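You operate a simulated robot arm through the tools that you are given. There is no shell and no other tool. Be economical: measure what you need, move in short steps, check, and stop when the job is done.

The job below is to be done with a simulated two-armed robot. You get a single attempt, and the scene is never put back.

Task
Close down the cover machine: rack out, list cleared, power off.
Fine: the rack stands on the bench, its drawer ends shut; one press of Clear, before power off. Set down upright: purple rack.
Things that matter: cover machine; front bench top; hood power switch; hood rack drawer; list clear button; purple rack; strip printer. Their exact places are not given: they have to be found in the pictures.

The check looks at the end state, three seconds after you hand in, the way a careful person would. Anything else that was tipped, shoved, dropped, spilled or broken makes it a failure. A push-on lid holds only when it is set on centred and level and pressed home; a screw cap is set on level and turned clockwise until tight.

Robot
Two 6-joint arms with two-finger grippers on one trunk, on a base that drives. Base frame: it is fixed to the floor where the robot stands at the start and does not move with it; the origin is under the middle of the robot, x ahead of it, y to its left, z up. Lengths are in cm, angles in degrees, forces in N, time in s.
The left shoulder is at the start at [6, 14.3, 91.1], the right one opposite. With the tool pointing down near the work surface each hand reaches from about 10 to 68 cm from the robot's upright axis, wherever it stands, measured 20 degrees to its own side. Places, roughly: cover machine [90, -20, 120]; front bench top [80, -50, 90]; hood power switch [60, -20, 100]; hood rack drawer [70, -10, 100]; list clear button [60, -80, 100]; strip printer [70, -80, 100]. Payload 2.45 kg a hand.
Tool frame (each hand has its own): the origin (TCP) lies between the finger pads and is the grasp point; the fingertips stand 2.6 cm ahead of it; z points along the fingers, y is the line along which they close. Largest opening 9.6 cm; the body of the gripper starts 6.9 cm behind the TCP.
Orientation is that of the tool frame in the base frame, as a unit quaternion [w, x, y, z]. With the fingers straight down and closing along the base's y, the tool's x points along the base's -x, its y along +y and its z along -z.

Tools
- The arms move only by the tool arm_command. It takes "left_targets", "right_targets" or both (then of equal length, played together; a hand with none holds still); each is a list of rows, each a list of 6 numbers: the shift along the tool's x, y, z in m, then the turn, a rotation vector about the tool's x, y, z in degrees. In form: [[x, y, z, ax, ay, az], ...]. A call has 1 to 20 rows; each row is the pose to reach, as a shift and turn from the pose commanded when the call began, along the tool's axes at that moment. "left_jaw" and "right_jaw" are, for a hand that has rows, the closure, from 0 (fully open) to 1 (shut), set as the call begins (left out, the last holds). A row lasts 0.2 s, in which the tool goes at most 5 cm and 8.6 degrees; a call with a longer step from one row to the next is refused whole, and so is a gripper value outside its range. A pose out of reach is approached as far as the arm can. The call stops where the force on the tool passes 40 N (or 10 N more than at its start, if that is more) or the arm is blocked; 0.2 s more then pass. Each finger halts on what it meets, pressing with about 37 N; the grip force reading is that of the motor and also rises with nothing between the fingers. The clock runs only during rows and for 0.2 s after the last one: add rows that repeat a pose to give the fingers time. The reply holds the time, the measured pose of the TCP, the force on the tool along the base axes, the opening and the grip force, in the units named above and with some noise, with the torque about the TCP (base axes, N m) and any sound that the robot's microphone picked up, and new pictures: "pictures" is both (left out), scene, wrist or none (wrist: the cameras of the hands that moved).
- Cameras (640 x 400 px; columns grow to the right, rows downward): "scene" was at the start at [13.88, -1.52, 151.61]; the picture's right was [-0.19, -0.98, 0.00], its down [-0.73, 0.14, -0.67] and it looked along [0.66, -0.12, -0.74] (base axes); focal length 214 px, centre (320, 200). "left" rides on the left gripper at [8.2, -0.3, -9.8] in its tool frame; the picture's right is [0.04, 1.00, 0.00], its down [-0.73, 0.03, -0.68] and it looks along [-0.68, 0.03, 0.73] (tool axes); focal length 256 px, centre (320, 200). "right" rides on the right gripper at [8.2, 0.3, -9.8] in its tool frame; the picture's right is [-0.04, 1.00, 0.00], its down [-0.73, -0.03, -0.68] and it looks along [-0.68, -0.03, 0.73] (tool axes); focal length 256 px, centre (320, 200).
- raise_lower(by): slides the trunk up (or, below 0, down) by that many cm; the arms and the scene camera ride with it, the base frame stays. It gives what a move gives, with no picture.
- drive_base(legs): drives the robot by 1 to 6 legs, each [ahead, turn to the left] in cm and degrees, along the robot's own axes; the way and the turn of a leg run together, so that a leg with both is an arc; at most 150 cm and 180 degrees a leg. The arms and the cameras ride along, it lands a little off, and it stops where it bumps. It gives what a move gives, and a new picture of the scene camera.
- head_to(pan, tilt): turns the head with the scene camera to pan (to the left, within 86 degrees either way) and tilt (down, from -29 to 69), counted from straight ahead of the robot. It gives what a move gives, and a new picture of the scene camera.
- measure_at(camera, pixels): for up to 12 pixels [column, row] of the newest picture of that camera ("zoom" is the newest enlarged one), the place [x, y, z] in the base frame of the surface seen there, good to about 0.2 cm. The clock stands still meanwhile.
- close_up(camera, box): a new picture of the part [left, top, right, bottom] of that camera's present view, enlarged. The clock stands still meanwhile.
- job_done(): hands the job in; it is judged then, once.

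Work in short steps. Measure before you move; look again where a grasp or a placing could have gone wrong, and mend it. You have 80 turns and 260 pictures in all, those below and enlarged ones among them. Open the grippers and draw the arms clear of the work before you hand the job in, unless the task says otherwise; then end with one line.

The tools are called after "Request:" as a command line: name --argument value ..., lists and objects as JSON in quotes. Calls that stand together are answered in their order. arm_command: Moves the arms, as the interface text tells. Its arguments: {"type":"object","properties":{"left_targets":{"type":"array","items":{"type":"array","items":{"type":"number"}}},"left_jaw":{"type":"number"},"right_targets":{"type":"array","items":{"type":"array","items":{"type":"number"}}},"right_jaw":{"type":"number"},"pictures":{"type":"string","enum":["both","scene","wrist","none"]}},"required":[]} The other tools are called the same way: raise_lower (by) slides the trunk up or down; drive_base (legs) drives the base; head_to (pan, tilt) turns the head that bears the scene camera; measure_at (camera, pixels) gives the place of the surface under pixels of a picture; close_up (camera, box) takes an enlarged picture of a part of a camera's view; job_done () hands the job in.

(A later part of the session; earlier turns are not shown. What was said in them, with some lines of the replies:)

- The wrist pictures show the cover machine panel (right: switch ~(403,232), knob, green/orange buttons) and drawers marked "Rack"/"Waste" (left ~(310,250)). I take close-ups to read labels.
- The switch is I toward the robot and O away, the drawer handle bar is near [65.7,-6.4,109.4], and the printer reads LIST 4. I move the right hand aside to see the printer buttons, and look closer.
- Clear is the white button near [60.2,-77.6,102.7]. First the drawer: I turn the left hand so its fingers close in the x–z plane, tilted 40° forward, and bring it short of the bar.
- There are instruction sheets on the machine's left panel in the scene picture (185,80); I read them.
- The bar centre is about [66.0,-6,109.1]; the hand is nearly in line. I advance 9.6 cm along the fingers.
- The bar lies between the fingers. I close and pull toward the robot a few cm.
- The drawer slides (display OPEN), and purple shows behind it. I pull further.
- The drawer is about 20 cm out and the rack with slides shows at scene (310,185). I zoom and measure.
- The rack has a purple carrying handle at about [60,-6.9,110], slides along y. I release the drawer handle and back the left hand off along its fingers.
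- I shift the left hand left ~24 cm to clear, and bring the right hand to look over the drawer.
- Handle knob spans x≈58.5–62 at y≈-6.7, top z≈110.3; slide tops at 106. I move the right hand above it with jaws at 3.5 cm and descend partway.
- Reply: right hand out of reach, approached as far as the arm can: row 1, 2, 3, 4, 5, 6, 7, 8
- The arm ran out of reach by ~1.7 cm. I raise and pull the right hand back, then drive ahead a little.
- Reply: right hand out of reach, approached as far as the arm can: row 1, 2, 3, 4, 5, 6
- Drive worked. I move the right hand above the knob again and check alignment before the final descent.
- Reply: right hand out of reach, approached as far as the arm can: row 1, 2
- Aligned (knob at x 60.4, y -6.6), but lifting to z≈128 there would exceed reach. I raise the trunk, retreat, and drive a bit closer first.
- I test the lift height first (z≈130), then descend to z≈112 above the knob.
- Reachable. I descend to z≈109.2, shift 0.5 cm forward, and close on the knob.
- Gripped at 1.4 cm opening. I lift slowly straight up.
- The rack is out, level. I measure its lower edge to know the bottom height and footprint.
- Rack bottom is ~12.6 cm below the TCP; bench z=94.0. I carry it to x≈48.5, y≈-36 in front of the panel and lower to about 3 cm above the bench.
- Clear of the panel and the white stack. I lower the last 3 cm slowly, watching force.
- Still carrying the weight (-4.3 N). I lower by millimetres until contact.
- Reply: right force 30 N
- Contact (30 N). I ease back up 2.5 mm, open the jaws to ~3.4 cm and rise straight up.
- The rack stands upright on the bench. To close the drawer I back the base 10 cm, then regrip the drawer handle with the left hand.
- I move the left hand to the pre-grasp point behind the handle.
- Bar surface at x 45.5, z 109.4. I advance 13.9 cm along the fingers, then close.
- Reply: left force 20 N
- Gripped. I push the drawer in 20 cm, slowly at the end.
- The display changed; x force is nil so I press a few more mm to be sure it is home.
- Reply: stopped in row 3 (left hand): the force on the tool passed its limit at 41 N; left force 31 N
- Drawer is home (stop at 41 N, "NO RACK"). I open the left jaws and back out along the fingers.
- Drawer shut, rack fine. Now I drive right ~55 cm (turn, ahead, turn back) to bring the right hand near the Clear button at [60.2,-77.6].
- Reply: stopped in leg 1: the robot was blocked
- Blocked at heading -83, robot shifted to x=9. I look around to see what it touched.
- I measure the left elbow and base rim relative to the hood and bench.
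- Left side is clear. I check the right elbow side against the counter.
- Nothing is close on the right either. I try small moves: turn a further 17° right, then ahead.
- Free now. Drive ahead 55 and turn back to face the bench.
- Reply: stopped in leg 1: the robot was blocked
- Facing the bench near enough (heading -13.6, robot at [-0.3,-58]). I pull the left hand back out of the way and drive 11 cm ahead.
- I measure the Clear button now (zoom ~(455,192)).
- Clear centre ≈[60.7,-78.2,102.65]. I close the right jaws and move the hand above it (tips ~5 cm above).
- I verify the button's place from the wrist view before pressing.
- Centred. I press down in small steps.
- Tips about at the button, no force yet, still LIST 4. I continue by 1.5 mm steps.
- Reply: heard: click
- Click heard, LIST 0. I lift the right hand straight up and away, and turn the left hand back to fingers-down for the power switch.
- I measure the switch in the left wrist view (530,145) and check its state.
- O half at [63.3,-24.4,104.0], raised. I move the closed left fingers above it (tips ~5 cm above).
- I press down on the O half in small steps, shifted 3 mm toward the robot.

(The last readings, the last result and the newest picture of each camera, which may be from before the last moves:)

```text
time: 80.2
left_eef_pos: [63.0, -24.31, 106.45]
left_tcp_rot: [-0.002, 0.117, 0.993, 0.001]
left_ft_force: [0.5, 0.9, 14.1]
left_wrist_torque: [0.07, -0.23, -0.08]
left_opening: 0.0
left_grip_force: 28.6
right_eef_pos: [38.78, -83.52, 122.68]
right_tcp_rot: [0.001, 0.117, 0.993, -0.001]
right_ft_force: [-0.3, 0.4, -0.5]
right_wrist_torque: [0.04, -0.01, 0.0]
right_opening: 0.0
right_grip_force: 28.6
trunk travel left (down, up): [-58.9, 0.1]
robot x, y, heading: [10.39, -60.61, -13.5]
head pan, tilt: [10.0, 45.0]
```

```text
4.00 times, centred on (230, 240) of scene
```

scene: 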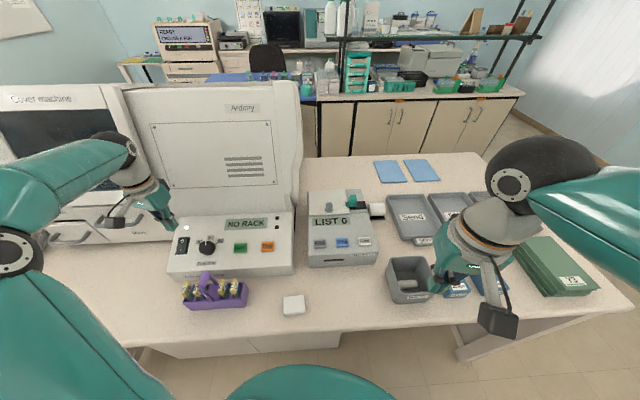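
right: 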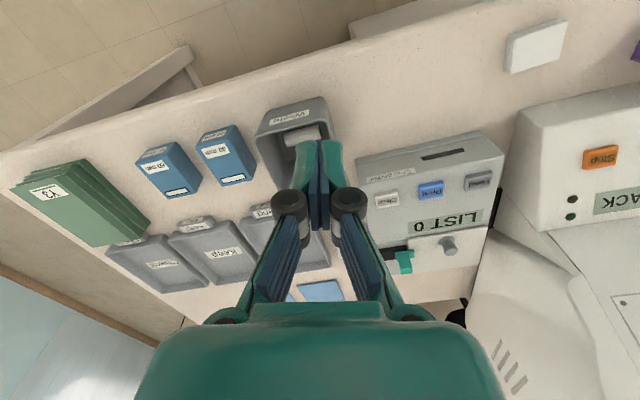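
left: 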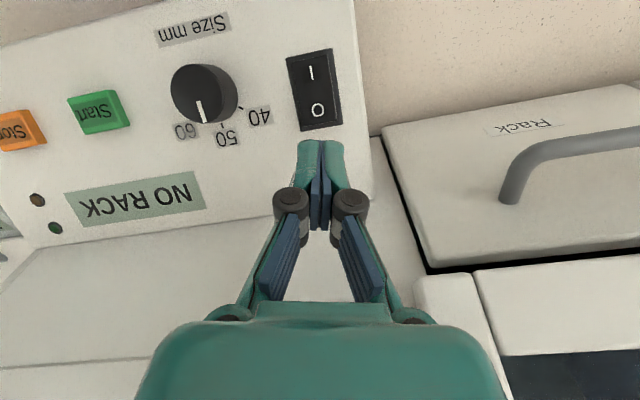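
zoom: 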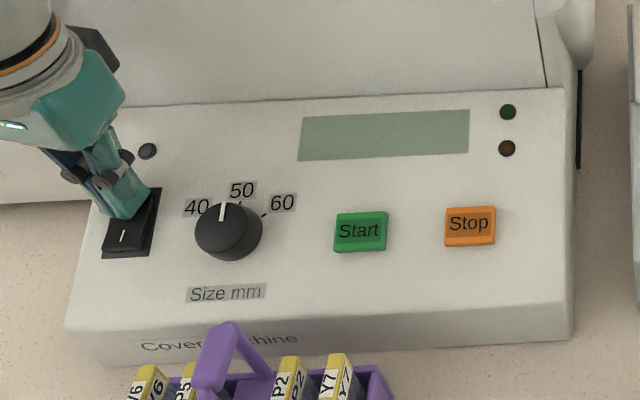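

Power is off (display and lamp dark). I lift the left hand straight up and draw it back, opening both grippers.

Request:
arm_command --left_targets '[[0, 0, -0.01, 0, 0, 0], [0, 0, -0.04, 0, 0, 0], [0, 0, -0.08, 0, 0, 0], [0, 0, -0.12, 0, 0, 0], [0, 0, -0.16, 0, 0, 0], [0, 0, -0.19, 0, 0, 0], [0.04, 0, -0.19, 0, 0, 0], [0.08, 0, -0.19, 0, 0, 0], [0.12, 0, -0.19, 0, 0, 0], [0.16, 0, -0.19, 0, 0, 0], [0.2, 0, -0.19, 0, 0, 0]]' --pictures "none"

Request:
arm_command --left_targets '[[0, 0, 0, 0, 0, 0], [0, 0, 0, 0, 0, 0], [0, 0, 0, 0, 0, 0], [0, 0, 0, 0, 0, 0]]' --right_targets '[[0, 0, 0, 0, 0, 0], [0, 0, 0, 0, 0, 0], [0, 0, 0, 0, 0, 0], [0, 0, 0, 0, 0, 0]]' --left_jaw 0 --right_jaw 0 --pictures "none"

Request:
drive_base --legs '[[-15, 0]]'

Request:
head_to --pan 30 --tilt 38

```text
time: 82.6
left_eef_pos: [43.55, -19.64, 125.42]
left_tcp_rot: [-0.003, 0.118, 0.993, 0.0]
left_ft_force: [0.1, 0.7, 0.2]
left_wrist_torque: [-0.02, -0.02, -0.01]
left_opening: 0.01
left_grip_force: 28.6
right_eef_pos: [38.81, -83.44, 122.71]
right_tcp_rot: [0.001, 0.117, 0.993, 0.0]
right_ft_force: [0.1, 0.4, -0.1]
right_wrist_torque: [0.03, -0.03, 0.0]
right_opening: 0.0
right_grip_force: 27.7
trunk travel left (down, up): [-58.9, 0.1]
robot x, y, heading: [10.72, -60.88, -13.4]
head pan, tilt: [10.0, 45.0]
```

```text
time: 83.6
left_eef_pos: [43.7, -19.67, 125.3]
left_tcp_rot: [-0.004, 0.118, 0.993, 0.001]
left_ft_force: [-0.3, -0.5, 0.6]
left_wrist_torque: [0.01, 0.04, -0.05]
left_opening: 9.59
left_grip_force: 0.0
right_eef_pos: [38.89, -83.47, 122.62]
right_tcp_rot: [0.001, 0.116, 0.993, 0.0]
right_ft_force: [1.3, 0.1, 0.0]
right_wrist_torque: [0.06, -0.02, -0.03]
right_opening: 9.6
right_grip_force: 0.2
trunk travel left (down, up): [-58.9, 0.1]
robot x, y, heading: [10.88, -60.99, -13.2]
head pan, tilt: [10.0, 45.0]
```

```text
time: 85.0
left_eef_pos: [28.76, -15.97, 125.46]
left_tcp_rot: [-0.003, 0.118, 0.993, 0.0]
left_ft_force: [-0.8, 0.8, 0.0]
left_wrist_torque: [-0.03, -0.05, -0.01]
left_opening: 9.58
left_grip_force: 0.0
right_eef_pos: [23.91, -79.88, 122.8]
right_tcp_rot: [0.003, 0.116, 0.993, -0.001]
right_ft_force: [-1.1, 0.3, 0.3]
right_wrist_torque: [-0.02, -0.06, -0.01]
right_opening: 9.59
right_grip_force: 0.0
trunk travel left (down, up): [-58.9, 0.1]
robot x, y, heading: [-4.17, -57.11, -13.5]
head pan, tilt: [10.0, 45.0]
```

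scene: 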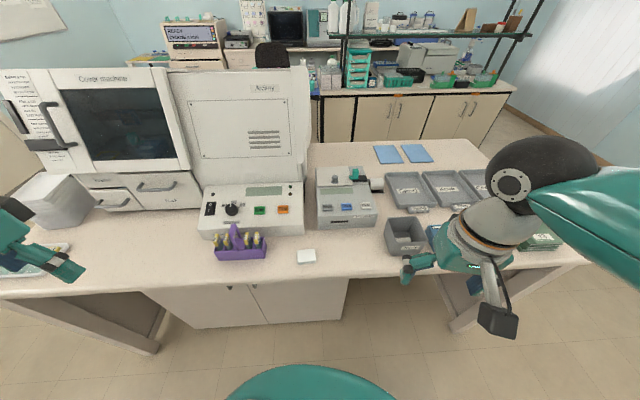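

```text
time: 85.8
left_eef_pos: [29.05, -16.1, 125.46]
left_tcp_rot: [-0.004, 0.117, 0.993, -0.001]
left_ft_force: [0.6, -0.1, -1.1]
left_wrist_torque: [-0.01, -0.03, -0.01]
left_opening: 9.57
left_grip_force: 0.1
right_eef_pos: [24.27, -79.89, 122.75]
right_tcp_rot: [0.002, 0.116, 0.993, 0.0]
right_ft_force: [0.8, 0.9, -0.1]
right_wrist_torque: [0.0, 0.0, 0.02]
right_opening: 9.6
right_grip_force: 0.0
trunk travel left (down, up): [-58.9, 0.1]
robot x, y, heading: [-4.31, -57.15, -13.5]
head pan, tilt: [30.0, 38.0]
```

scene: 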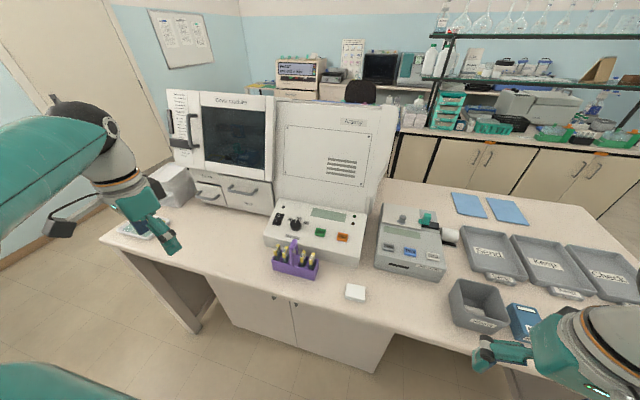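

Everything stands; I take one last close look at the drawer, the switch and the rack.

Request:
close_up --camera "scene" --box '[180, 165, 380, 290]'

Request:
measure_at --camera "zoom" --pixels '[[220, 110], [160, 75], [270, 140], [220, 45]]'

```text
3.20 times, centred on (280, 228) of scene
```

zoom: 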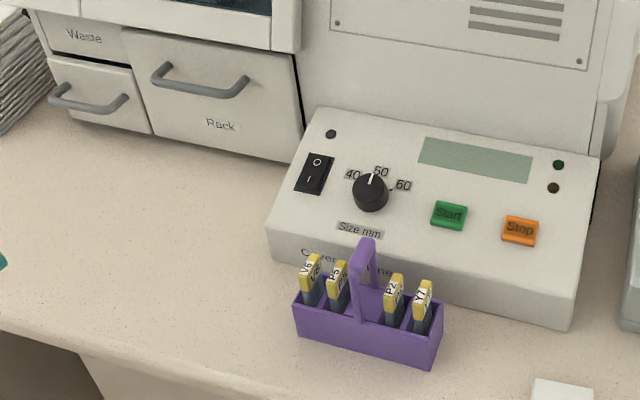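

```text
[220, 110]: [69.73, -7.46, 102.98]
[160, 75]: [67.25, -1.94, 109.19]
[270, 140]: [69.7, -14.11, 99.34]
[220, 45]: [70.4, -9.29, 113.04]
```

The drawer front is at x 69.7, the same as at the start, so it is shut. The power is off, the list is cleared and the rack is upright on the bench, so I hand in.

Request:
job_done

```text
The job is handed in.
```

The cover machine is closed down: the purple rack stands upright on the bench, its drawer is shut, Clear was pressed once (LIST 0), and the power was switched off after that.
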